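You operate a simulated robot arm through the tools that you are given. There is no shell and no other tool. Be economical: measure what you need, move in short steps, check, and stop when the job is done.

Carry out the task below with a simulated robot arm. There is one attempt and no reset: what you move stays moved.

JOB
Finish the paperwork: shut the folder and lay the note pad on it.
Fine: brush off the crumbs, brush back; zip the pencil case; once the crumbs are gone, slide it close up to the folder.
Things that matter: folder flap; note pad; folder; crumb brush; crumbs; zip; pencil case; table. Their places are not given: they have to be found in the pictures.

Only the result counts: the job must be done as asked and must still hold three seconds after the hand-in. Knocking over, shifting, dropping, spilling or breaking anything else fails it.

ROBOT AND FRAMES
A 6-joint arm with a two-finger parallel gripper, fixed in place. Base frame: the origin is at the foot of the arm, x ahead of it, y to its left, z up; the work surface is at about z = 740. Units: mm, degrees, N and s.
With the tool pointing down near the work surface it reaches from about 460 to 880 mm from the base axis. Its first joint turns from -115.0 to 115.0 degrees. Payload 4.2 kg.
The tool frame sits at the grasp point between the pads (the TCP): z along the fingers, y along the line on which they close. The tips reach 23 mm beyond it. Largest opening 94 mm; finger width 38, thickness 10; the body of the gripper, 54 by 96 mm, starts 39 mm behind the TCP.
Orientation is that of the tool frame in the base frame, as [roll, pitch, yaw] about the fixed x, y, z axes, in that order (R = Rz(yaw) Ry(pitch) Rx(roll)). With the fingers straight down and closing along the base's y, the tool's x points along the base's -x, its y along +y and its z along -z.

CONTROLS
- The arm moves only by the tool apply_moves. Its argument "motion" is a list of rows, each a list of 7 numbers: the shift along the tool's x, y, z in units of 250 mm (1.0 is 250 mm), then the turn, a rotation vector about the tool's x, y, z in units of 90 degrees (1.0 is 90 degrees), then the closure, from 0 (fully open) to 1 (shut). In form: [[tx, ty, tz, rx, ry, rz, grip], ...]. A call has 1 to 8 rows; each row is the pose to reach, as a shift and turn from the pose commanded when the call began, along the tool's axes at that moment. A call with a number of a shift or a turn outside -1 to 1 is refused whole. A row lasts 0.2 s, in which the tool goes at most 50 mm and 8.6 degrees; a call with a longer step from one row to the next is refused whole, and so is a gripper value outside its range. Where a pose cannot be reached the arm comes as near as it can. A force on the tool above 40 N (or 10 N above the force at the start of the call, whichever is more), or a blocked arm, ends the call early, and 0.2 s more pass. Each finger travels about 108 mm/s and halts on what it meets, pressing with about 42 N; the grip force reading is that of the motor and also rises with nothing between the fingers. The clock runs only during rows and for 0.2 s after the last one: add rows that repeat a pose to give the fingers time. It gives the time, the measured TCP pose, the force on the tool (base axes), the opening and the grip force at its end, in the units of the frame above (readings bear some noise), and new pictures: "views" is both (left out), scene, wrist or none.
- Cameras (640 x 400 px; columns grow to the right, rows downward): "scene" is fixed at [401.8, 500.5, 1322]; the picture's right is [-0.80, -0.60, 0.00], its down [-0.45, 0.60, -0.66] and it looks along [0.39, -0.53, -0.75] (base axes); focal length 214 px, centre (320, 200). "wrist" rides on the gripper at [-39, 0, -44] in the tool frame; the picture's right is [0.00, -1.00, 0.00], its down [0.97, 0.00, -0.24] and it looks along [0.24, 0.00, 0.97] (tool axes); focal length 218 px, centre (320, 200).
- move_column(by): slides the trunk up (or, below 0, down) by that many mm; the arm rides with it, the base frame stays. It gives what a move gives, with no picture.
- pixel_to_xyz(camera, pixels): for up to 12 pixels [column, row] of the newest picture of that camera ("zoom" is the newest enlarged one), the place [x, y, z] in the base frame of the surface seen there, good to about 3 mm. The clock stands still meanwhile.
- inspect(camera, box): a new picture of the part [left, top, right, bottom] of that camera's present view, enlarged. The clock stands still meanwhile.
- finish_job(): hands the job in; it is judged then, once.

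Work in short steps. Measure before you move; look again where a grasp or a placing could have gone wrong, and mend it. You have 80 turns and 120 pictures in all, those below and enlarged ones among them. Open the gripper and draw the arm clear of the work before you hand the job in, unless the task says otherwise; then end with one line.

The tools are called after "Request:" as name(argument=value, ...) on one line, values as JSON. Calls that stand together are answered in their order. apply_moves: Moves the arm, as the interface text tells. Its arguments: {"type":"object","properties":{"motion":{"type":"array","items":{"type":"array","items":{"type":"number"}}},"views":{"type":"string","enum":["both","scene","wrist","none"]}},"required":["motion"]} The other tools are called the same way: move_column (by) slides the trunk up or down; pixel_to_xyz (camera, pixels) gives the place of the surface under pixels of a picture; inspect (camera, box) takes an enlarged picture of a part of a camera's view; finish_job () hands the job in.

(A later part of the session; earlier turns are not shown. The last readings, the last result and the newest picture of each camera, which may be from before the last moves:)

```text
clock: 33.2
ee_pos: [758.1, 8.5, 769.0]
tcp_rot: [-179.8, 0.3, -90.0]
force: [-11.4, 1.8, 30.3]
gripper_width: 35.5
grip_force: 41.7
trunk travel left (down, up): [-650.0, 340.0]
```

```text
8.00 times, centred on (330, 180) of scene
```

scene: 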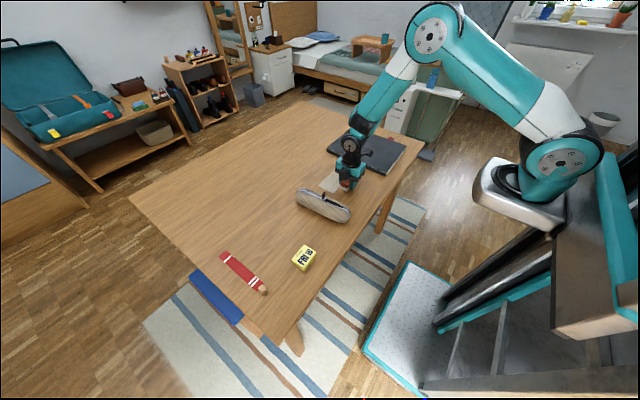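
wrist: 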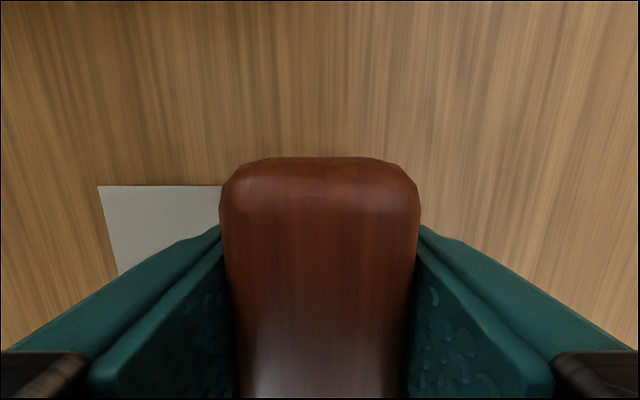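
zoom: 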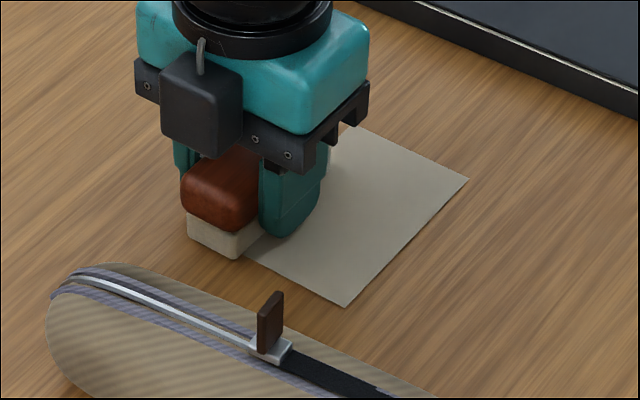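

The patch looks clean. I lift and then lower the trunk by 100 mm to get more reach for bringing the brush back.

Request:
apply_moves(motion=[[0, -0.08, 0, 0, 0, 0, 0.9], [0, -0.08, -0.15, 0, 0, 0, 0.9], [0, -0.08, -0.33, 0, 0, 0, 0.9], [0, -0.08, -0.5, 0, 0, 0, 0.9], [0, -0.08, -0.68, 0, 0, 0, 0.9], [0, -0.08, -0.84, 0, 0, 0, 0.9], [0, -0.08, -0.92, 0, 0, 0, 0.9]], views="scene")

Request:
inspect(camera="scene", box=[300, 155, 360, 205])

Request:
move_column(by=-100)

```text
clock: 34.8
ee_pos: [777.5, 7.8, 997.7]
tcp_rot: [-180.0, 0.2, -89.9]
force: [0.6, -0.1, -1.1]
gripper_width: 35.4
grip_force: 41.9
trunk travel left (down, up): [-650.0, 340.0]
```

scene: 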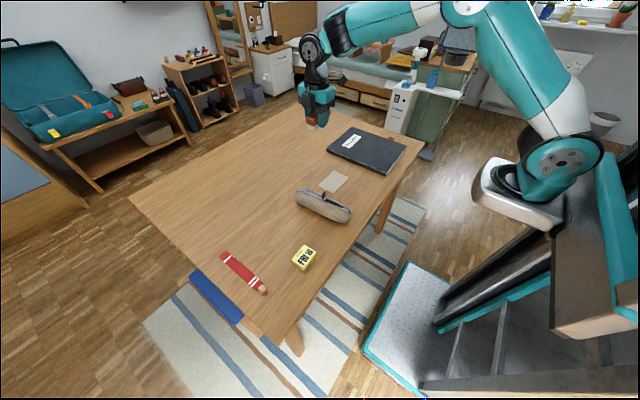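

```text
8.00 times, centred on (330, 180) of scene
```

zoom: 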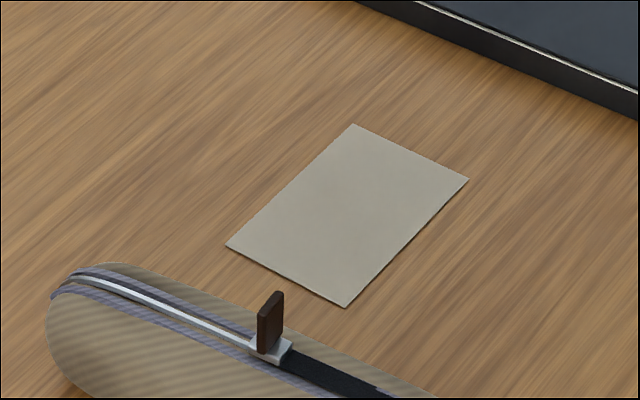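

```text
clock: 36.1
ee_pos: [777.9, 8.0, 898.3]
tcp_rot: [180.0, 0.3, -89.9]
force: [-0.5, -0.2, -0.4]
gripper_width: 35.4
grip_force: 42.1
trunk travel left (down, up): [-550.0, 440.0]
```

The crumb area is clean. Now I carry the brush back toward (760,297).

Request:
apply_moves(motion=[[-0.15, 0.01, 0, 0, 0, 0, 0.9], [-0.33, 0.03, 0, 0, 0, 0, 0.9], [-0.5, 0.05, 0, 0, 0, 0, 0.9], [-0.67, 0.06, 0, 0, 0, 0, 0.9], [-0.84, 0.072, 0, 0, 0, 0, 0.9], [-0.97, 0.072, 0, 0, 0, 0, 0.9], [-0.97, 0.072, 0, 0, 0, 0, 0.9]], views="none")

```text
clock: 37.7
ee_pos: [757.7, 252.8, 900.5]
tcp_rot: [-179.9, 0.2, -90.0]
force: [0.5, -0.3, -0.2]
gripper_width: 35.4
grip_force: 41.9
trunk travel left (down, up): [-550.0, 440.0]
```

I move the last 43 mm and lower to ~770.

Request:
apply_moves(motion=[[-0.172, -0.012, 0, 0, 0, 0, 0.9], [-0.172, -0.012, 0.16, 0, 0, 0, 0.9], [-0.172, -0.012, 0.32, 0, 0, 0, 0.9], [-0.172, -0.012, 0.44, 0, 0, 0, 0.9], [-0.172, -0.012, 0.5, 0, 0, 0, 0.9], [-0.172, -0.012, 0.522, 0, 0, 0, 0.9], [-0.172, -0.012, 0.522, 0, 0, 0, 0.9]], views="scene")

```text
clock: 39.3
ee_pos: [760.3, 294.0, 768.3]
tcp_rot: [-179.9, 0.3, -89.8]
force: [-0.1, 0.0, 9.2]
gripper_width: 35.0
grip_force: 42.8
out of reach, approached as far as the arm can: row 1, 2
trunk travel left (down, up): [-550.0, 440.0]
```

scene: 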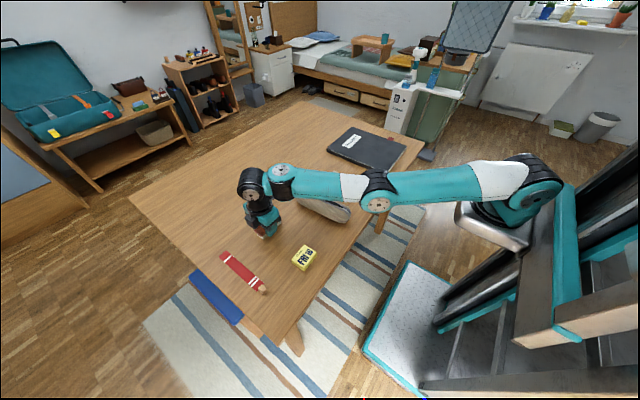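

The brush stands on the table (9 N). I open and rise.

Request:
apply_moves(motion=[[0, 0, 0, 0, 0, 0, 0.5], [0, 0, 0, 0, 0, 0, 0.2], [0, 0, 0, 0, 0, 0, 0], [0, 0, 0, 0, 0, 0, 0], [0, 0, -0.15, 0, 0, 0, 0], [0, 0, -0.33, 0, 0, 0, 0], [0, 0, -0.5, 0, 0, 0, 0], [0, 0, -0.64, 0, 0, 0, 0]], views="wrist")

```text
clock: 41.1
ee_pos: [752.4, 285.3, 913.0]
tcp_rot: [180.0, 0.1, -89.8]
force: [0.2, 0.3, -0.6]
gripper_width: 94.0
grip_force: 0.1
out of reach, approached as far as the arm can: row 6, 7, 8
trunk travel left (down, up): [-550.0, 440.0]
```

wrist: 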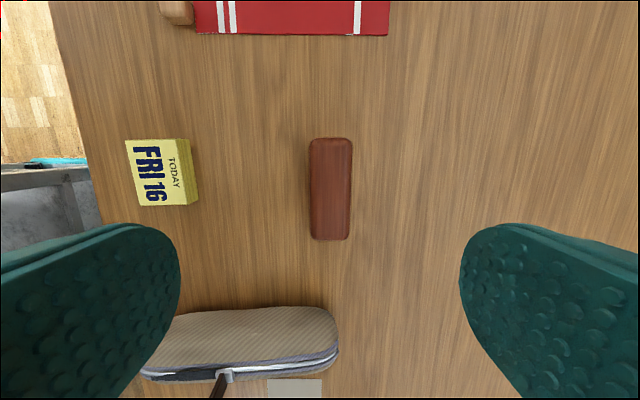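

Request:
pixel_to_xyz(camera="wrist", pixels=[[313, 142], [350, 142], [314, 237], [347, 237], [330, 190], [128, 142], [172, 140], [140, 205], [183, 202], [158, 172]])

```text
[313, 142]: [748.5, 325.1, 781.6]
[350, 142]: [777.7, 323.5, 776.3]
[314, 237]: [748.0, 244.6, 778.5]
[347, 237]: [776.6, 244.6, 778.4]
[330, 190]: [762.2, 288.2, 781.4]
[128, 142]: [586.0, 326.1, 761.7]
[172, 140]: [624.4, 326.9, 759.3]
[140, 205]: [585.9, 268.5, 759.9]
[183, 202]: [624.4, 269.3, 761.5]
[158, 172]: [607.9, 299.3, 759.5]
```

The brush centre is now (762,285), 12 mm short in y of its first place (760,297). I put shut fingers behind its -y end and nudge it +12 mm.

Request:
apply_moves(motion=[[0.16, -0.04, 0, 0, 0, 0, 0.5], [0.32, -0.04, 0, 0, 0, 0, 1], [0.32, -0.04, 0.18, 0, 0, 0, 1], [0.32, -0.04, 0.36, 0, 0, 0, 1], [0.32, -0.04, 0.5, 0, 0, 0, 1], [0.32, -0.04, 0.58, 0, 0, 0, 1], [0.32, -0.04, 0.58, 0, 0, 0, 1]], views="none")

```text
clock: 42.7
ee_pos: [763.1, 202.0, 770.2]
tcp_rot: [-180.0, 0.2, -89.9]
force: [-0.2, 0.1, -0.7]
gripper_width: 0.2
grip_force: 42.3
out of reach, approached as far as the arm can: row 1, 2
trunk travel left (down, up): [-550.0, 440.0]
```

At y=202; I push to y≈237, then back off and rise.

Request:
apply_moves(motion=[[-0.06, 0, 0, 0, 0, 0, 1], [-0.1, 0, 0, 0, 0, 0, 1], [-0.12, 0, 0, 0, 0, 0, 1], [-0.142, 0, 0, 0, 0, 0, 1], [-0.142, 0, 0, 0, 0, 0, 1], [-0.06, 0, 0, 0, 0, 0, 1], [-0.06, 0.03, -0.18, 0, 0, 0, 1], [-0.06, 0.08, -0.36, 0, 0, 0, 0.6]], views="wrist")

Request:
pixel_to_xyz(camera="wrist", pixels=[[330, 100], [330, 60], [330, 140]])

```text
clock: 44.5
ee_pos: [742.4, 215.9, 855.9]
tcp_rot: [179.9, 0.1, -89.9]
force: [0.3, -1.2, 0.1]
gripper_width: 37.7
grip_force: 0.0
trunk travel left (down, up): [-550.0, 440.0]
```

wrist: 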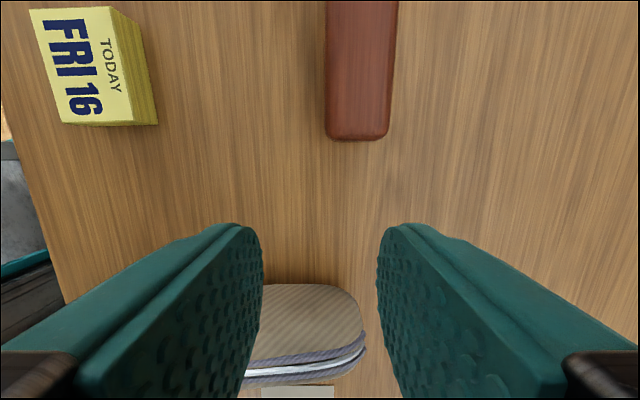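

```text
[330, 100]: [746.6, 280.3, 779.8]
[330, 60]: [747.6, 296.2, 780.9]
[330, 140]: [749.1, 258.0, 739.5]
```

The brush is back (its end now at y≈258). Next the note pad: centre (605,298), 38×58 mm, top z 760. I go above it, fingers closing along x.

Request:
apply_moves(motion=[[-0.08, 0.14, -0.05, 0, 0, 0, 0], [-0.16, 0.28, -0.05, 0, 0, 0, 0], [-0.25, 0.42, -0.05, 0, 0, 0, 0], [-0.328, 0.55, -0.05, 0, 0, 0, 0], [-0.328, 0.55, 0.08, 0, 0, 0, 0], [-0.328, 0.55, 0.08, 0, 0, 0, 0]], views="wrist")

```text
clock: 45.9
ee_pos: [601.7, 299.7, 838.1]
tcp_rot: [179.9, 0.2, -90.0]
force: [0.2, -0.1, -0.7]
gripper_width: 94.2
grip_force: 0.0
trunk travel left (down, up): [-550.0, 440.0]
```

wrist: 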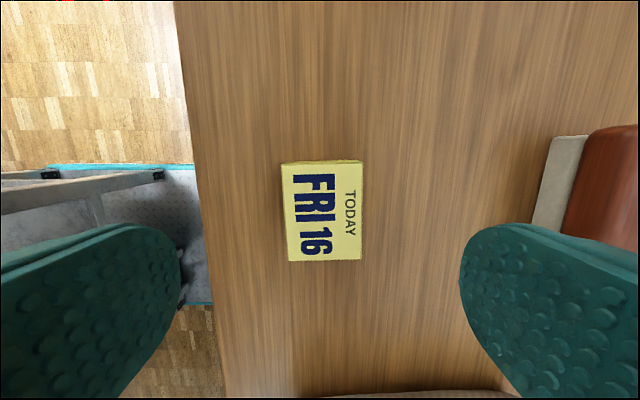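

The pad is centred (columns 283–361) and aligned. I descend to z≈766 and close gently.

Request:
apply_moves(motion=[[0, -0.01, 0.15, 0, 0, 0, 0], [0, -0.01, 0.25, 0, 0, 0, 0], [0, -0.01, 0.288, 0, 0, 0, 0], [0, -0.01, 0.288, 0, 0, 0, 0.3], [0, -0.01, 0.288, 0, 0, 0, 0.5], [0, -0.01, 0.288, 0, 0, 0, 0.7], [0, -0.01, 0.288, 0, 0, 0, 0.8], [0, -0.01, 0.288, 0, 0, 0, 0.8]], views="wrist")

```text
clock: 47.7
ee_pos: [604.1, 297.8, 767.4]
tcp_rot: [179.9, 0.2, -89.9]
force: [-0.9, -0.4, 0.1]
gripper_width: 44.4
grip_force: 42.2
trunk travel left (down, up): [-550.0, 440.0]
```

wrist: 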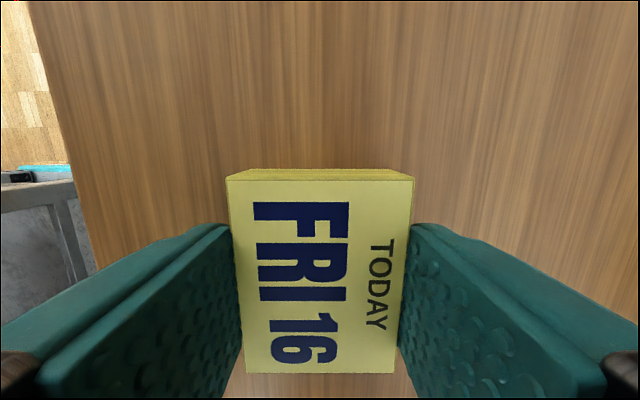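

Gripped at 44.4 mm. I lift and start travelling toward the folder.

Request:
apply_moves(motion=[[0, 0, -0.05, 0, 0, 0, 0.9], [0, 0, -0.16, 0, 0, 0, 0.9], [0, 0, -0.32, 0, 0, 0, 0.9], [0.1, -0.05, -0.48, 0, 0, 0, 0.9], [0.28, -0.1, -0.48, 0, 0, 0, 0.9], [0.46, -0.15, -0.48, 0, 0, 0, 0.9], [0.64, -0.2, -0.48, 0, 0, 0, 0.9], [0.82, -0.25, -0.48, 0, 0, 0, 0.9]], views="none")

```text
clock: 49.5
ee_pos: [668.3, 89.2, 887.3]
tcp_rot: [180.0, 0.2, -89.8]
force: [-0.6, -0.6, -0.5]
gripper_width: 44.8
grip_force: 42.1
trunk travel left (down, up): [-550.0, 440.0]
```

The pad is held; I go on along -y.

Request:
apply_moves(motion=[[0.18, -0.02, 0, 0, 0, 0, 0.9], [0.36, -0.04, 0, 0, 0, 0, 0.9], [0.54, -0.06, 0, 0, 0, 0, 0.9], [0.72, -0.08, 0, 0, 0, 0, 0.9], [0.9, -0.1, 0, 0, 0, 0, 0.9], [1.0, -0.1, 0, 0, 0, 0, 0.9]], views="none")

```text
clock: 50.9
ee_pos: [694.6, -155.5, 887.3]
tcp_rot: [180.0, 0.2, -89.9]
force: [-0.6, -0.3, -0.8]
gripper_width: 44.8
grip_force: 42.1
trunk travel left (down, up): [-550.0, 440.0]
```

I continue to (692,-275) and lower to just above the folder (z≈793).

Request:
apply_moves(motion=[[0.16, 0, 0, 0, 0, 0, 0.9], [0.32, 0, 0, 0, 0, 0, 0.9], [0.48, 0, 0, 0, 0, 0, 0.9], [0.48, 0, 0.15, 0, 0, 0, 0.9], [0.48, 0, 0.3, 0, 0, 0, 0.9], [0.48, 0, 0.376, 0, 0, 0, 0.9], [0.48, 0, 0.376, 0, 0, 0, 0.9]], views="both")

```text
clock: 52.5
ee_pos: [693.7, -274.8, 792.1]
tcp_rot: [179.9, 0.2, -90.0]
force: [-0.4, -0.4, -0.1]
gripper_width: 44.8
grip_force: 42.1
trunk travel left (down, up): [-550.0, 440.0]
```

scene: 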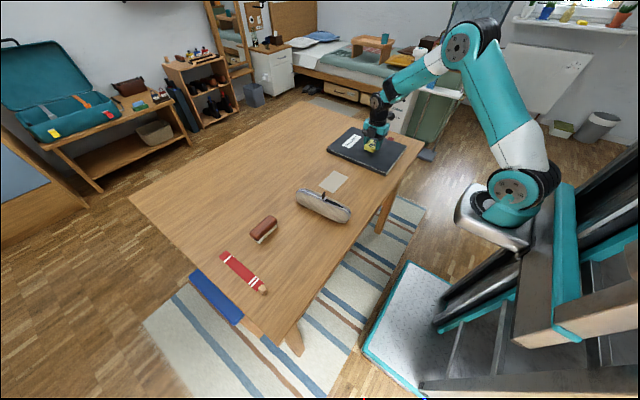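
wrist: 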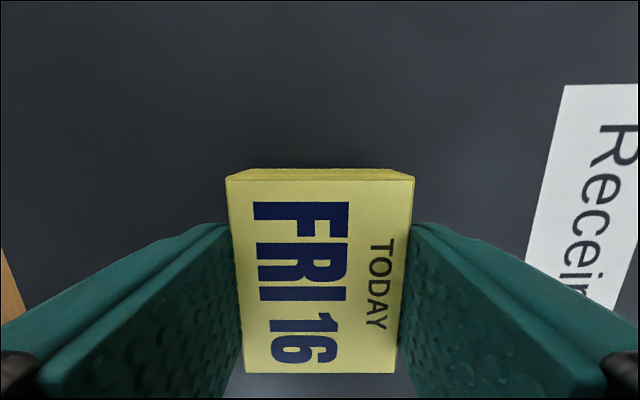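

The pad is over the folder. I lower ~4 mm to contact, then open slowly and rise.

Request:
apply_moves(motion=[[0, 0, 0.01, 0, 0, 0, 0.9], [0, 0, 0.017, 0, 0, 0, 0.9], [0, 0, 0.017, 0, 0, 0, 0.5], [0, 0, 0.017, 0, 0, 0, 0.3], [0, 0, 0.017, 0, 0, 0, 0.1], [0, 0, -0.1, 0, 0, 0, 0], [0, 0, -0.28, 0, 0, 0, 0], [0, 0, -0.46, 0, 0, 0, 0]], views="both")

```text
clock: 54.3
ee_pos: [694.1, -276.6, 907.8]
tcp_rot: [179.9, 0.2, -89.9]
force: [0.8, -1.2, -0.2]
gripper_width: 94.0
grip_force: 0.0
trunk travel left (down, up): [-550.0, 440.0]
```

scene: 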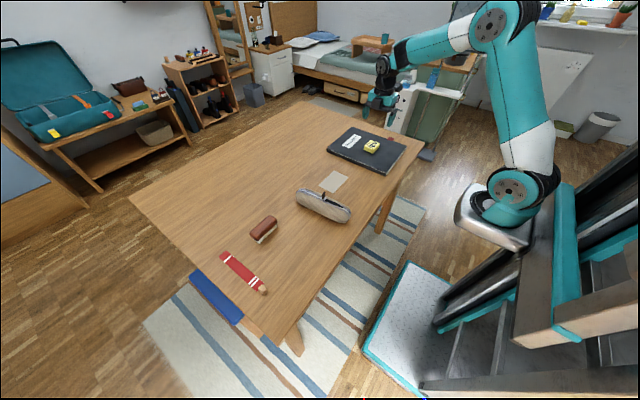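
wrist: 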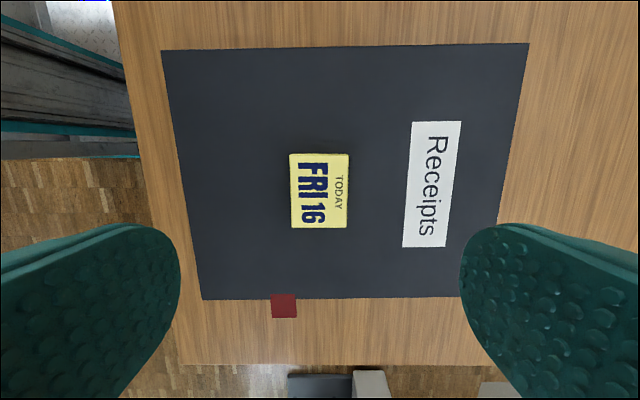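

The pad lies flat on the folder. Now the zip: pull tab near (669,124,822). I move above the case for a close look.

Request:
apply_moves(motion=[[-0.16, 0.02, 0, 0, 0, 0, 0], [-0.34, 0.04, 0, 0, 0, 0, 0.3], [-0.52, 0.06, 0, 0, 0, 0, 0.5], [-0.7, 0.08, 0, 0, 0, 0, 0.5], [-0.88, 0.1, 0, 0, 0, 0, 0.5], [-1.0, 0.1, 0, 0, 0, 0, 0.5]], views="none")

Request:
apply_moves(motion=[[-0.16, 0, 0, 0, 0, 0, 0.5], [-0.34, 0, 0, 0, 0, 0, 0.5], [-0.46, 0, 0, 0, 0, 0, 0.5], [-0.46, 0, 0, 0, 0, 0, 0.5]], views="wrist")

Request:
inspect(camera="scene", box=[295, 175, 355, 225])

```text
clock: 55.7
ee_pos: [668.0, -24.6, 909.4]
tcp_rot: [-179.9, 0.2, -89.8]
force: [0.4, 0.3, 0.4]
gripper_width: 47.0
grip_force: 0.0
trunk travel left (down, up): [-550.0, 440.0]
```

```text
clock: 56.7
ee_pos: [670.0, 90.2, 910.3]
tcp_rot: [-180.0, 0.2, -89.9]
force: [-0.2, -1.1, -0.3]
gripper_width: 46.9
grip_force: 0.1
trunk travel left (down, up): [-550.0, 440.0]
```

wrist: 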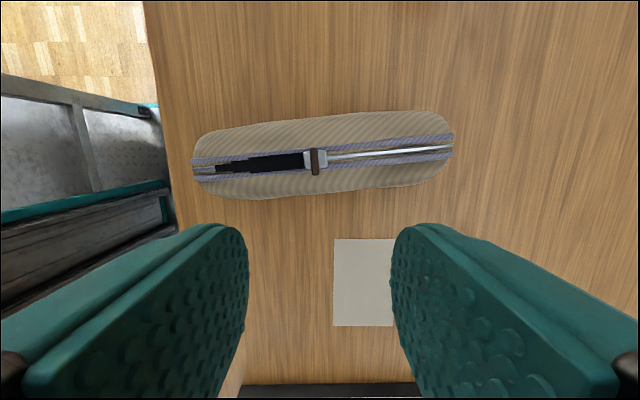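

```text
8.00 times, centred on (325, 200) of scene
```

zoom: 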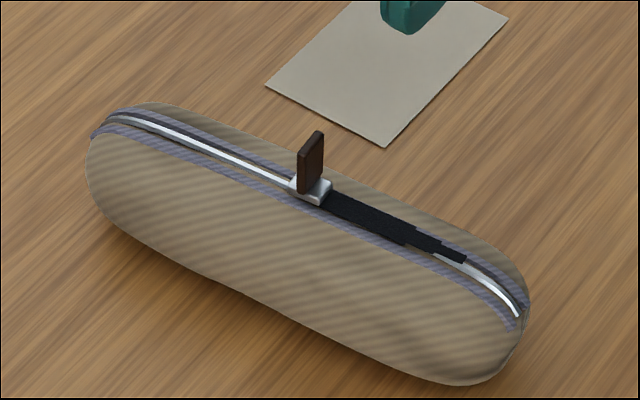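

The tab is a plate, thin along x, broad along y; the black open gap runs from it toward -x, so the slider must go to -x. I measure the tab and the zip's ends.

Request:
inspect(camera="wrist", box=[180, 100, 470, 210])

Request:
pixel_to_xyz(camera="wrist", pixels=[[315, 152], [315, 160], [316, 172], [322, 158], [250, 162], [215, 168], [195, 172], [450, 147], [350, 155], [320, 190], [200, 190], [425, 185]])

```text
2.21 times, centred on (325, 155) of wrist
```

zoom: 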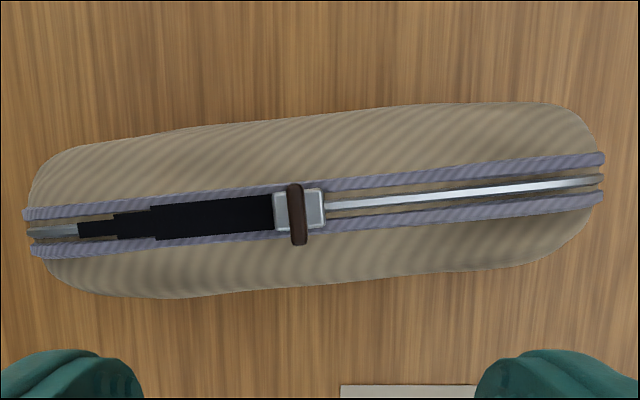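

```text
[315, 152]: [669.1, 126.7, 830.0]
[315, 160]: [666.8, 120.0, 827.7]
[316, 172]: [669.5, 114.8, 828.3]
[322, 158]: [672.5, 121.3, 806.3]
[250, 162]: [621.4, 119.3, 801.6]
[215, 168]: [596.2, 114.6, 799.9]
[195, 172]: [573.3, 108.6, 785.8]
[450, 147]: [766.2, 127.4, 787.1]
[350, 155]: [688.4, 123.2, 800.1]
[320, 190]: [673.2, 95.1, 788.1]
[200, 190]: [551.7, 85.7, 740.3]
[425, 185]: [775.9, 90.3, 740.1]
```

Tab centre is (667,121), z 808–830; case axis tilted ~4°. I turn 4°, descend to TCP z≈833 and close on the tab.

Request:
apply_moves(motion=[[-0.124, 0.012, 0.1, 0, 0, -0.048, 0.5], [-0.124, 0.012, 0.22, 0, 0, -0.048, 0.5], [-0.124, 0.012, 0.308, 0, 0, -0.048, 0.5], [-0.124, 0.012, 0.308, 0, 0, -0.048, 0.5], [-0.124, 0.012, 0.308, 0, 0, -0.048, 0.7], [-0.124, 0.012, 0.308, 0, 0, -0.048, 0.9], [-0.124, 0.012, 0.308, 0, 0, -0.048, 1], [-0.124, 0.012, 0.308, 0, 0, -0.048, 1]], views="wrist")

Request:
inspect(camera="scene", box=[285, 155, 369, 225])

```text
clock: 58.5
ee_pos: [666.4, 124.5, 831.3]
tcp_rot: [180.0, 0.2, -85.6]
force: [-0.3, 0.1, -0.8]
gripper_width: 3.4
grip_force: 42.2
trunk travel left (down, up): [-550.0, 440.0]
```

wrist: 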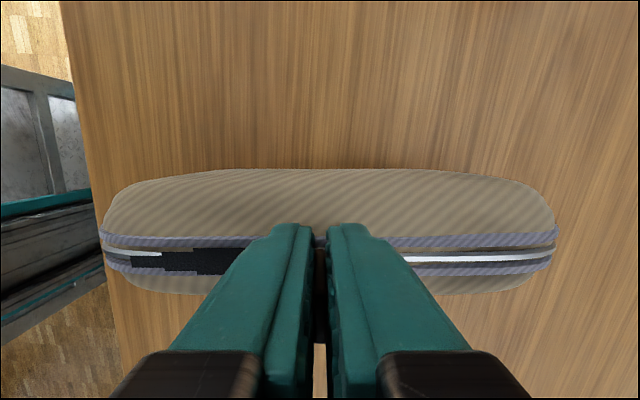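

```text
5.71 times, centred on (327, 190) of scene
```

zoom: 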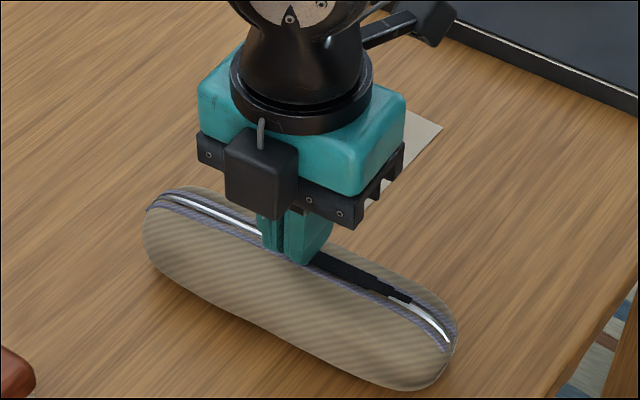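

Tab gripped (3.4 mm). I pull along the case axis toward -x in slow steps.

Request:
apply_moves(motion=[[0, 0.03, 0, 0, 0, 0, 1], [0, 0.06, 0, 0, 0, 0, 1], [0, 0.09, 0, 0, 0, 0, 1], [0, 0.12, 0, 0, 0, 0, 1], [0, 0.15, 0, 0, 0, 0, 1], [0, 0.18, 0.0, 0, 0, 0, 1], [0, 0.21, 0.0, 0, 0, 0, 1]], views="wrist")

Request:
inspect(camera="scene", box=[285, 155, 369, 225])

```text
clock: 60.1
ee_pos: [613.2, 117.8, 832.5]
tcp_rot: [180.0, 0.1, -85.6]
force: [-0.8, -0.3, -2.4]
gripper_width: 3.3
grip_force: 42.0
trunk travel left (down, up): [-550.0, 440.0]
```

wrist: 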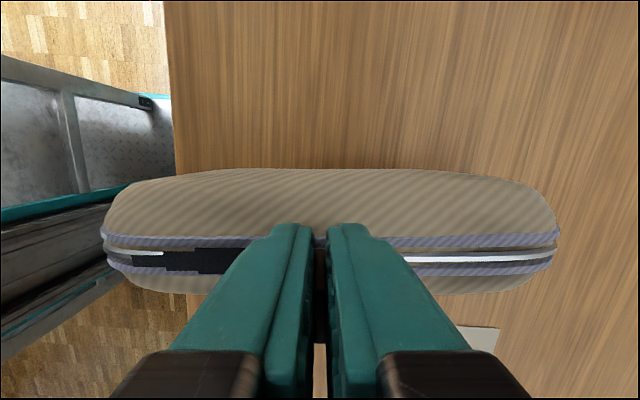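

```text
5.71 times, centred on (327, 190) of scene
```

zoom: 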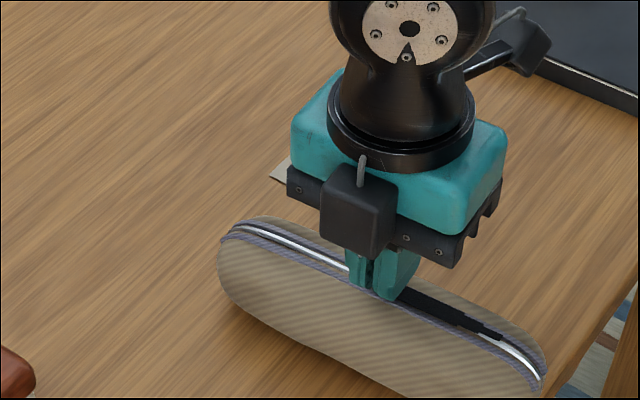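

The whole case slid along with the tab (gap unchanged). I push it back the same distance, then will press down while pulling.

Request:
apply_moves(motion=[[0, -0.03, 0, 0, 0, 0, 1], [0, -0.07, 0, 0, 0, 0, 1], [0, -0.11, 0, 0, 0, 0, 1], [0, -0.15, 0, 0, 0, 0, 1], [0, -0.19, 0, 0, 0, 0, 1], [0, -0.213, 0, 0, 0, 0, 1], [0, -0.213, 0, 0, 0, 0, 1]], views="wrist")

```text
clock: 61.7
ee_pos: [666.7, 119.6, 832.3]
tcp_rot: [180.0, 0.2, -85.5]
force: [-0.8, -0.6, -1.5]
gripper_width: 3.1
grip_force: 42.0
trunk travel left (down, up): [-550.0, 440.0]
```

wrist: 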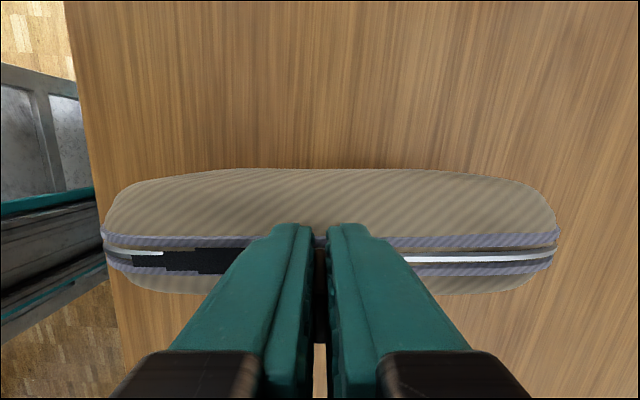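

Back at the start place. Now I press down on the slider to see what force builds.

Request:
apply_moves(motion=[[0, 0, 0.008, 0, 0, 0, 1], [0, 0, 0.016, 0, 0, 0, 1], [0, 0, 0.024, 0, 0, 0, 1]], views="none")

Request:
inspect(camera="wrist", box=[80, 150, 340, 310])

```text
clock: 62.5
ee_pos: [665.6, 120.2, 830.3]
tcp_rot: [-179.5, 0.3, -85.6]
force: [0.9, -5.3, 30.4]
gripper_width: 3.5
grip_force: 42.1
trunk travel left (down, up): [-550.0, 440.0]
```

```text
2.46 times, centred on (210, 230) of wrist
```

zoom: 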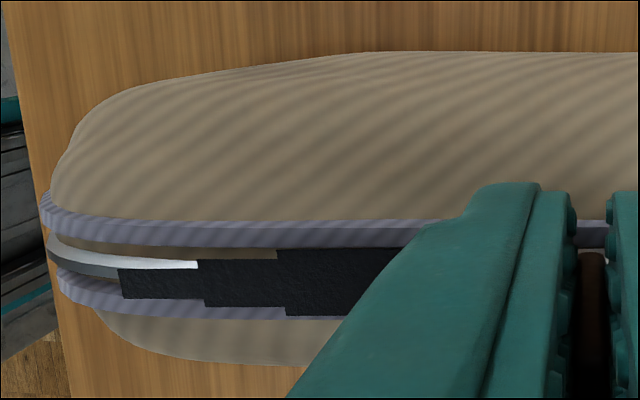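

30 N of downward press. I pull toward -x, easing slightly upward.

Request:
apply_moves(motion=[[0, 0.02, -0.002, 0, 0, 0, 1], [0, 0.05, -0.002, 0, 0, 0, 1], [0, 0.08, -0.002, 0, 0, 0, 1], [0, 0.11, -0.002, 0, 0, 0, 1], [0, 0.14, -0.002, 0, 0, 0, 1]], views="wrist")

Request:
inspect(camera="scene", box=[285, 155, 369, 225])

```text
clock: 63.5
ee_pos: [640.6, 118.4, 828.0]
tcp_rot: [-179.6, 0.3, -85.8]
force: [-0.4, -4.6, 16.8]
gripper_width: 3.4
grip_force: 42.4
trunk travel left (down, up): [-550.0, 440.0]
stopped in row 4: the force on the tool passed its limit (the readings are from after the stop); the commanded pose is now the measured one
```

wrist: 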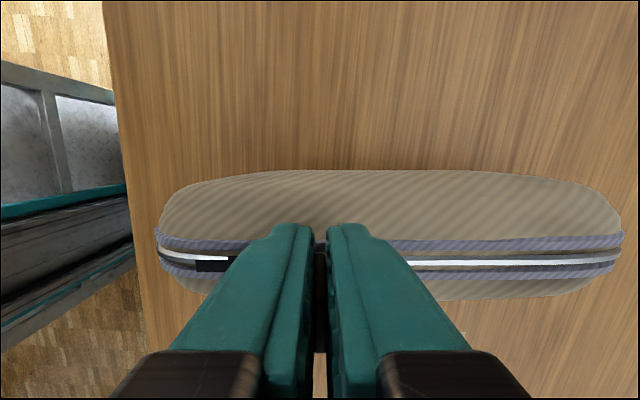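

```text
5.71 times, centred on (327, 190) of scene
```

zoom: 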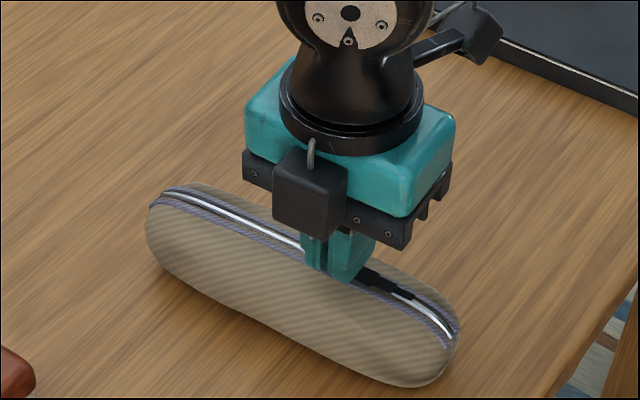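

It works: the slider moved along the case and the gap shrank (black now only ~195–235). I keep a moderate press and continue.

Request:
apply_moves(motion=[[0, 0.01, 0.0, 0, 0, 0, 1], [0, 0.035, 0.001, 0, 0, 0, 1], [0, 0.06, 0.001, 0, 0, 0, 1], [0, 0.085, 0.001, 0, 0, 0, 1], [0, 0.11, 0.001, 0, 0, 0, 1], [0, 0.13, 0.001, 0, 0, 0, 1]], views="wrist")

Request:
inspect(camera="scene", box=[285, 155, 369, 225])

```text
clock: 64.9
ee_pos: [608.7, 116.0, 828.5]
tcp_rot: [-179.9, 0.4, -85.5]
force: [0.1, 9.4, 29.1]
gripper_width: 3.3
grip_force: 42.1
trunk travel left (down, up): [-550.0, 440.0]
```

wrist: 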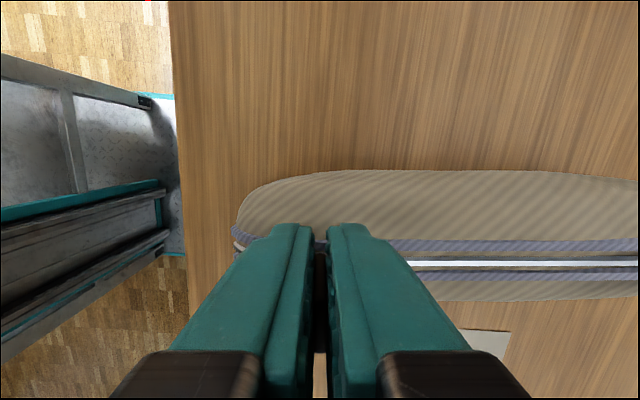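

```text
5.71 times, centred on (327, 190) of scene
```

zoom: 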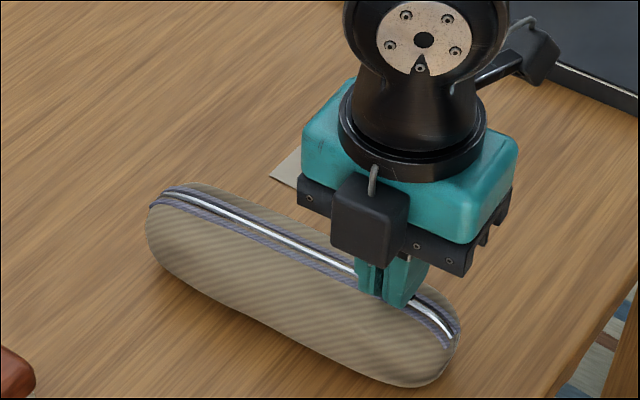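

Almost shut. I pull further until the stop, with slightly less press.

Request:
apply_moves(motion=[[0, 0.02, -0.002, 0, 0, 0, 1], [0, 0.04, -0.002, 0, 0, 0, 1], [0, 0.06, -0.002, 0, 0, 0, 1], [0, 0.08, -0.002, 0, 0, 0, 1], [0, 0.1, -0.002, 0, 0, 0, 1]], views="none")

Request:
inspect(camera="scene", box=[285, 155, 369, 225])

```text
clock: 66.1
ee_pos: [583.9, 112.8, 827.8]
tcp_rot: [-179.9, 0.2, -85.7]
force: [6.4, -2.2, 10.1]
gripper_width: 3.3
grip_force: 41.9
trunk travel left (down, up): [-550.0, 440.0]
```

```text
5.71 times, centred on (327, 190) of scene
```

zoom: 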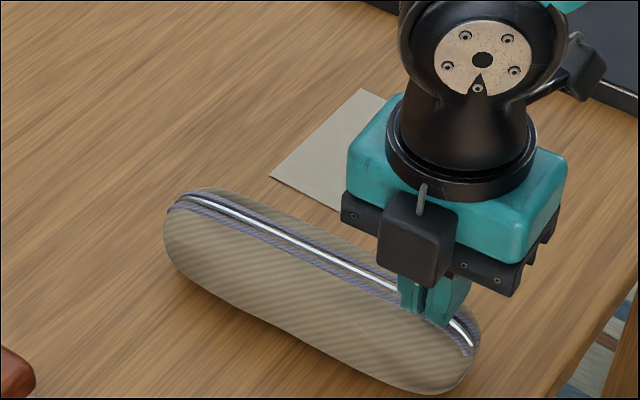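

The case began to shift in the last millimetres: the slider has reached its stop. I let go, rise and look.

Request:
apply_moves(motion=[[0, 0, -0.008, 0, 0, 0, 1], [0, 0, -0.008, 0, 0, 0, 0.8], [0, 0, -0.008, 0, 0, 0, 0.5], [0, 0, -0.008, 0, 0, 0, 0.5], [0, 0, -0.15, 0, 0, 0, 0.5], [0.05, -0.1, -0.33, 0, 0, 0, 0.5], [0.12, -0.2, -0.46, 0, 0, 0, 0.8]], views="both")

Request:
inspect(camera="scene", box=[285, 155, 369, 225])

```text
refused: row 6 steps farther than a row can; nothing moved
```

```text
5.71 times, centred on (327, 190) of scene
```

zoom: 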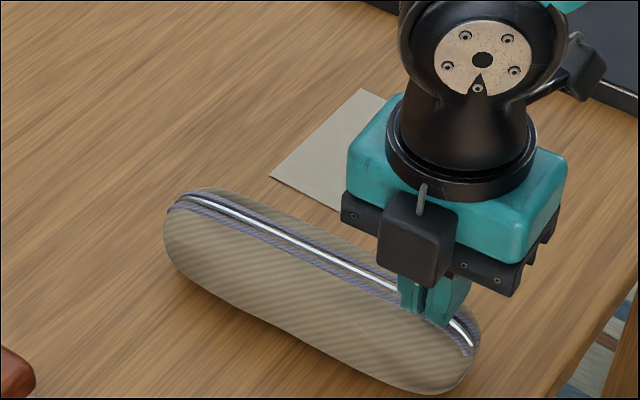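

A row was too long; I redo it with shorter steps.

Request:
apply_moves(motion=[[0, 0, -0.008, 0, 0, 0, 0.8], [0, 0, -0.008, 0, 0, 0, 0.5], [0, 0, -0.008, 0, 0, 0, 0.5], [0, 0, -0.15, 0, 0, 0, 0.5], [0.04, -0.08, -0.29, 0, 0, 0, 0.5], [0.08, -0.18, -0.4, 0, 0, 0, 0.8], [0.12, -0.3, -0.46, 0, 0, 0, 1]], views="both")

Request:
inspect(camera="wrist", box=[100, 80, 420, 280])

```text
clock: 67.7
ee_pos: [658.0, 91.9, 943.3]
tcp_rot: [-179.9, 0.2, -85.6]
force: [0.3, 0.3, 0.3]
gripper_width: 0.1
grip_force: 41.7
trunk travel left (down, up): [-550.0, 440.0]
```

scene: 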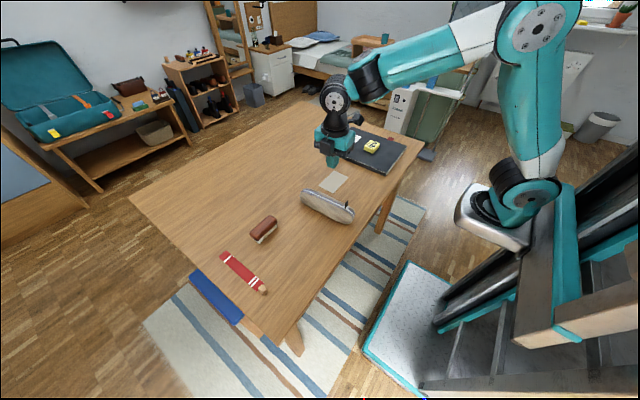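
wrist: 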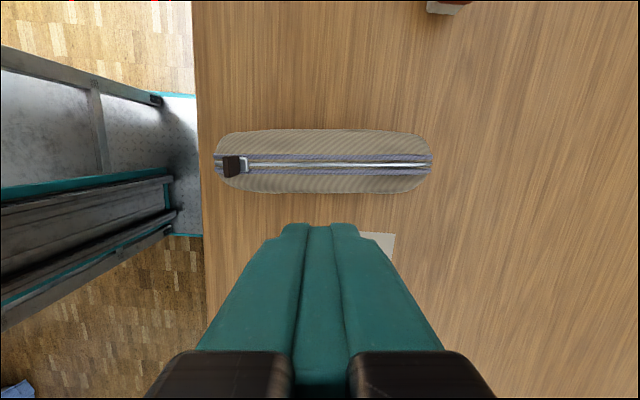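

```text
2.00 times, centred on (260, 180) of wrist
```

zoom: 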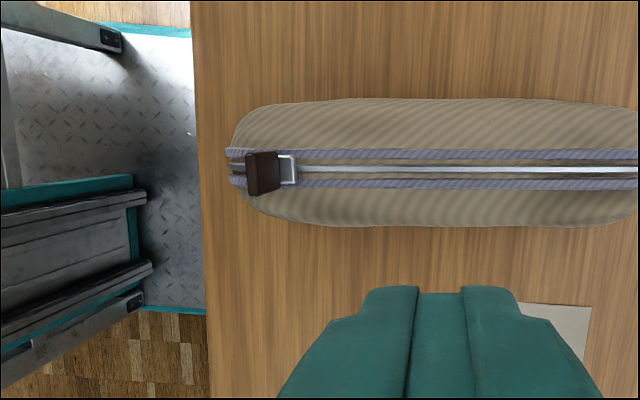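

The zip is shut. Next I slide the case toward the folder by pushing its +y side with open (spread) fingers. I measure the case and the folder's edge.

Request:
pixel_to_xyz(camera="wrist", pixels=[[215, 160], [430, 160], [322, 132], [322, 162], [322, 192], [240, 140], [410, 137], [240, 188], [410, 190], [195, 200], [322, 120]])

Request:
inspect(camera="scene", box=[290, 120, 410, 220])

Request:
pixel_to_xyz(camera="scene", pixels=[[327, 150], [350, 162], [375, 172], [388, 173], [302, 194], [354, 216], [330, 211], [371, 146]])

```text
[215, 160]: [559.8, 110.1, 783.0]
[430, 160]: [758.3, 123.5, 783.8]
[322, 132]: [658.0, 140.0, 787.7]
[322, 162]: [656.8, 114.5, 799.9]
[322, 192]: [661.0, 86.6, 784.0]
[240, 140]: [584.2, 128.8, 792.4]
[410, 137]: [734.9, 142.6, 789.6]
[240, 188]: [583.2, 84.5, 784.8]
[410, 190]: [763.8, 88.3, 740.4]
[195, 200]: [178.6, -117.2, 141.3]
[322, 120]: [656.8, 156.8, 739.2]
```

```text
4.00 times, centred on (350, 170) of scene
```

zoom: 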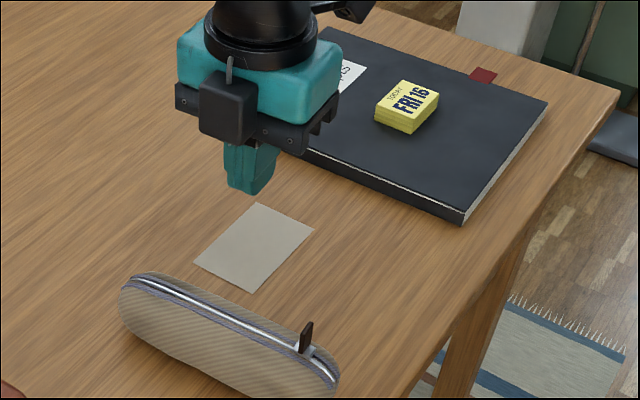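

```text
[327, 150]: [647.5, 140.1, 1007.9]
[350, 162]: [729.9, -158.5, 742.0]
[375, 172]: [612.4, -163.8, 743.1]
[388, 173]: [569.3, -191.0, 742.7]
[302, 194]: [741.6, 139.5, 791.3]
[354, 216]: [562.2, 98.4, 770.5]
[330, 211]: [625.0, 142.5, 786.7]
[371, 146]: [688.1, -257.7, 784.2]
```

The case is centred at (659,115), sides at y≈84 and 145; the folder's edge is at y≈-161. I go behind the case (y≈182), open the fingers, and lower to z≈768.

Request:
apply_moves(motion=[[-0.18, -0.02, 0, 0, 0, 0, 0.5], [-0.358, -0.04, 0, 0, 0, 0, 0], [-0.358, -0.04, 0.16, 0, 0, 0, 0], [-0.358, -0.04, 0.34, 0, 0, 0, 0], [-0.358, -0.04, 0.52, 0, 0, 0, 0], [-0.358, -0.04, 0.64, 0, 0, 0, 0], [-0.358, -0.04, 0.7, 0, 0, 0, 0], [-0.358, -0.04, 0.7, 0, 0, 0, 0]], views="scene")

```text
clock: 69.5
ee_pos: [661.2, 180.5, 766.5]
tcp_rot: [-179.9, 0.1, -85.6]
force: [-0.3, 0.5, -0.4]
gripper_width: 94.0
grip_force: 0.2
trunk travel left (down, up): [-550.0, 440.0]
```

scene: 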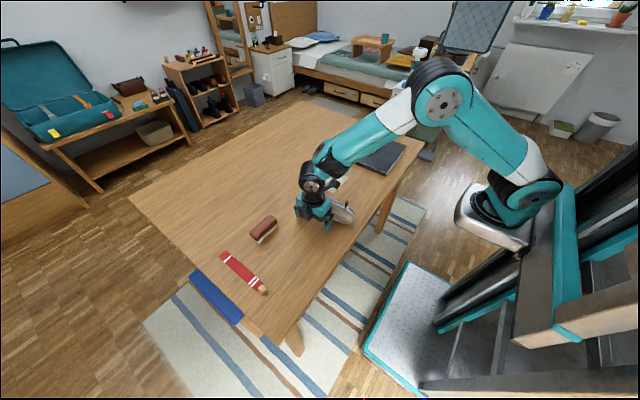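

In place behind the case. I push 160 mm along -y at a modest pace.

Request:
apply_moves(motion=[[0.05, 0, 0, 0, 0, 0, 0], [0.12, 0, 0, 0, 0, 0, 0], [0.2, 0, 0, 0, 0, 0, 0], [0.29, 0, 0, 0, 0, 0, 0], [0.38, 0, 0, 0, 0, 0, 0], [0.47, 0, 0, 0, 0, 0, 0], [0.56, 0, 0, 0, 0, 0, 0], [0.64, 0, 0, 0, 0, 0, 0]], views="both")

```text
clock: 71.3
ee_pos: [674.8, 21.8, 767.1]
tcp_rot: [-179.8, 0.2, -85.5]
force: [-0.9, 0.0, 0.2]
gripper_width: 94.1
grip_force: 0.0
trunk travel left (down, up): [-550.0, 440.0]
```

scene: 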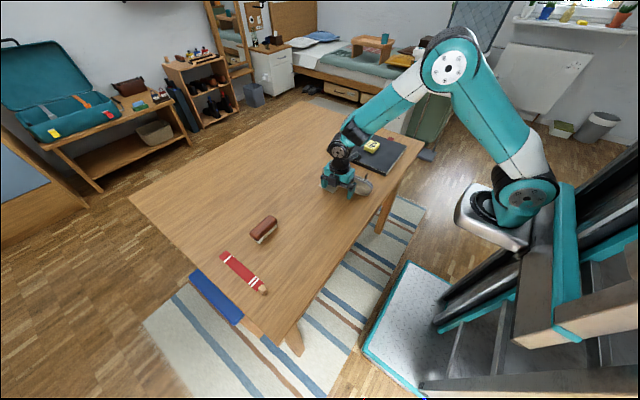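
wrist: 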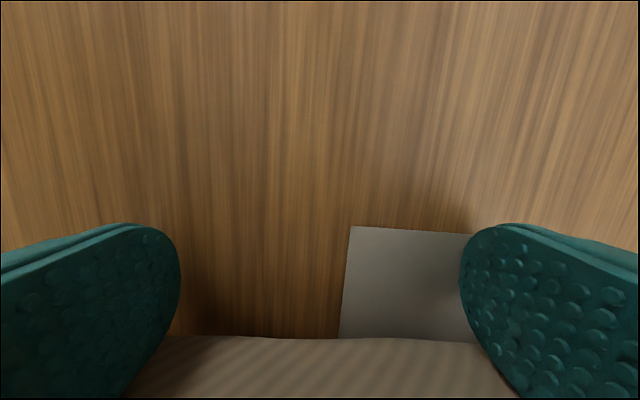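

The case slides well. Its -y side is at about y=-59; I push another 80 mm and look.

Request:
apply_moves(motion=[[0.05, 0, 0, 0, 0, 0, 0], [0.12, 0, 0, 0, 0, 0, 0], [0.19, 0, 0, 0, 0, 0, 0], [0.25, 0, 0, 0, 0, 0, 0], [0.3, 0, 0, 0, 0, 0, 0], [0.32, 0, 0, 0, 0, 0, 0]], views="none")

Request:
inspect(camera="scene", box=[310, 120, 430, 220])

```text
clock: 72.7
ee_pos: [682.9, -58.8, 767.9]
tcp_rot: [-179.9, 0.2, -85.6]
force: [0.1, 0.8, 0.0]
gripper_width: 93.9
grip_force: 0.1
trunk travel left (down, up): [-550.0, 440.0]
```

```text
4.00 times, centred on (370, 170) of scene
```

zoom: 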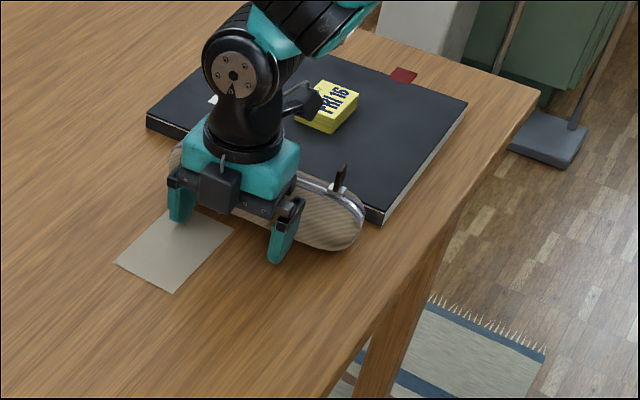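

The case is about 20 mm from the folder. I push 10 mm more, back off, rise and measure.

Request:
apply_moves(motion=[[0.02, 0, 0, 0, 0, 0, 0], [0.04, 0, 0, 0, 0, 0, 0], [0.04, 0, 0, 0, 0, 0, 0], [-0.06, 0, 0, 0, 0, 0, 0], [-0.06, 0, -0.19, 0, 0, 0, 0], [-0.06, 0, -0.37, 0, 0, 0, 0], [-0.06, 0, -0.56, 0, 0, 0, 0], [-0.06, 0, -0.72, 0, 0, 0, 0]], views="wrist")

Request:
inspect(camera="scene", box=[310, 120, 430, 220])

```text
clock: 74.5
ee_pos: [681.7, -47.8, 946.0]
tcp_rot: [-179.9, 0.1, -85.6]
force: [0.0, -0.6, -0.3]
gripper_width: 93.9
grip_force: 0.0
trunk travel left (down, up): [-550.0, 440.0]
```

wrist: 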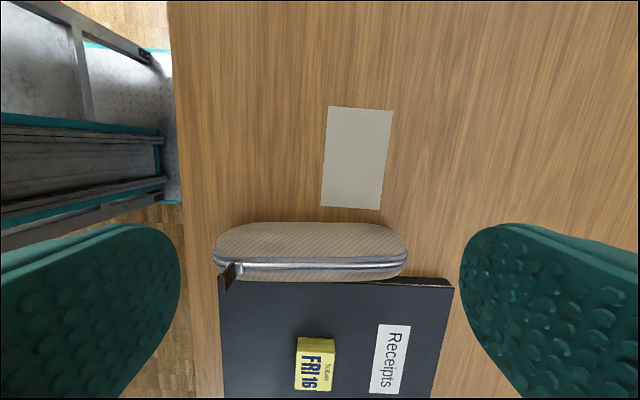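

```text
4.00 times, centred on (370, 170) of scene
```

zoom: 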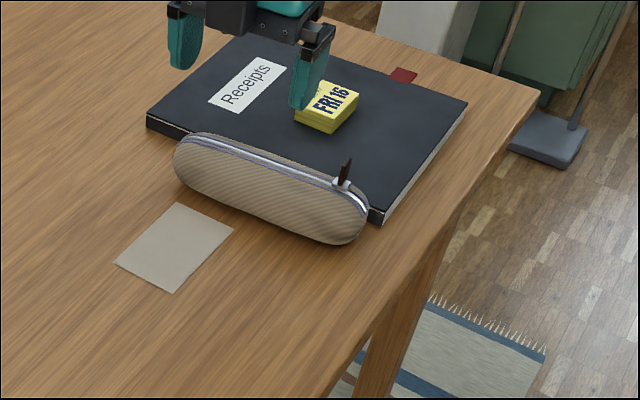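

To see the gap between case and folder, I move the camera directly above it.

Request:
apply_moves(motion=[[0.18, 0, 0, 0, 0, 0, 0], [0.36, 0, 0, 0, 0, 0, 0], [0.54, 0, 0, 0, 0, 0, 0], [0.68, 0, 0, 0, 0, 0, 0], [0.68, 0, 0, 0, 0, 0, 0]], views="wrist")

Request:
inspect(camera="wrist", box=[160, 40, 480, 240])

```text
clock: 75.7
ee_pos: [695.9, -215.5, 945.2]
tcp_rot: [-179.9, 0.2, -85.6]
force: [0.0, -0.7, -0.6]
gripper_width: 94.1
grip_force: 0.0
trunk travel left (down, up): [-550.0, 440.0]
```

wrist: 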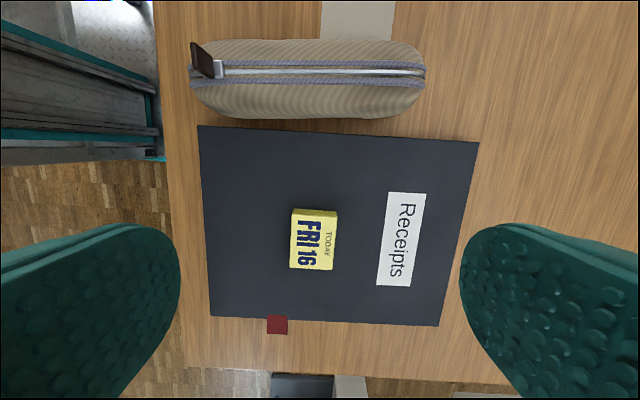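

```text
2.00 times, centred on (320, 140) of wrist
```

zoom: 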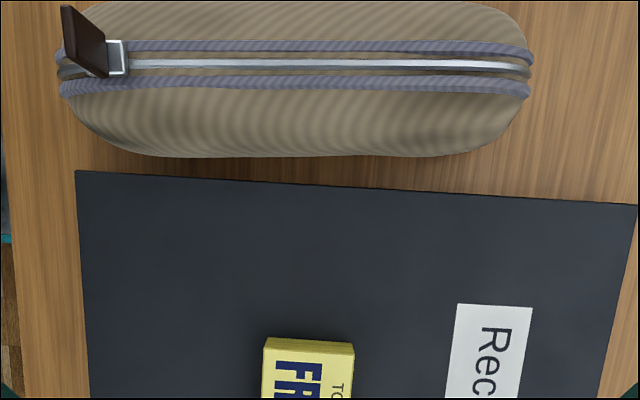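

The gap is ~8 mm at the -x end and ~15 mm at the +x end. I measure both edges to plan a last, aligned push.

Request:
pixel_to_xyz(camera="zoom", pixels=[[80, 174], [330, 190], [600, 204], [180, 153], [300, 155], [440, 150], [200, 165], [450, 175], [300, 60]])

Request:
pixel_to_xyz(camera="wrist", pixels=[[300, 40], [230, 42], [390, 41], [192, 75], [425, 75]])

```text
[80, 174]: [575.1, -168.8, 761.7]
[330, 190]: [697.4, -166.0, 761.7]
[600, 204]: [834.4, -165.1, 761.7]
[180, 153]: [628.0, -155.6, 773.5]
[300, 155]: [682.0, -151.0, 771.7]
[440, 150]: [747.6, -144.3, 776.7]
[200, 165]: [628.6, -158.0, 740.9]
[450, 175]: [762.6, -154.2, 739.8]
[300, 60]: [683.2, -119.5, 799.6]
```

```text
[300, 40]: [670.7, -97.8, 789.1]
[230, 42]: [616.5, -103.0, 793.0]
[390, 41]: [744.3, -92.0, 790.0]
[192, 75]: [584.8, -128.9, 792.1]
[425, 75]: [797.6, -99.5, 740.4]
```

Folder edge is at y≈-167; the case's side runs from -156 to -144 (5° off). I go back behind the case with yaw matched to the folder and lower.

Request:
apply_moves(motion=[[-0.185, -0.004, 0, 0, 0, 0.01, 0], [-0.37, -0.008, 0, 0, 0, 0.02, 0], [-0.555, -0.012, 0, 0, 0, 0.03, 0], [-0.74, -0.017, 0, 0, 0, 0.038, 0], [-0.74, -0.017, 0.18, 0, 0, 0.038, 0], [-0.74, -0.017, 0.36, 0, 0, 0.038, 0], [-0.74, -0.017, 0.54, 0, 0, 0.038, 0], [-0.74, -0.017, 0.708, 0, 0, 0.038, 0]], views="none")

```text
clock: 77.5
ee_pos: [684.7, -27.1, 769.3]
tcp_rot: [-179.8, 0.1, -89.0]
force: [-1.7, -0.4, -0.6]
gripper_width: 94.0
grip_force: 0.1
trunk travel left (down, up): [-550.0, 440.0]
```

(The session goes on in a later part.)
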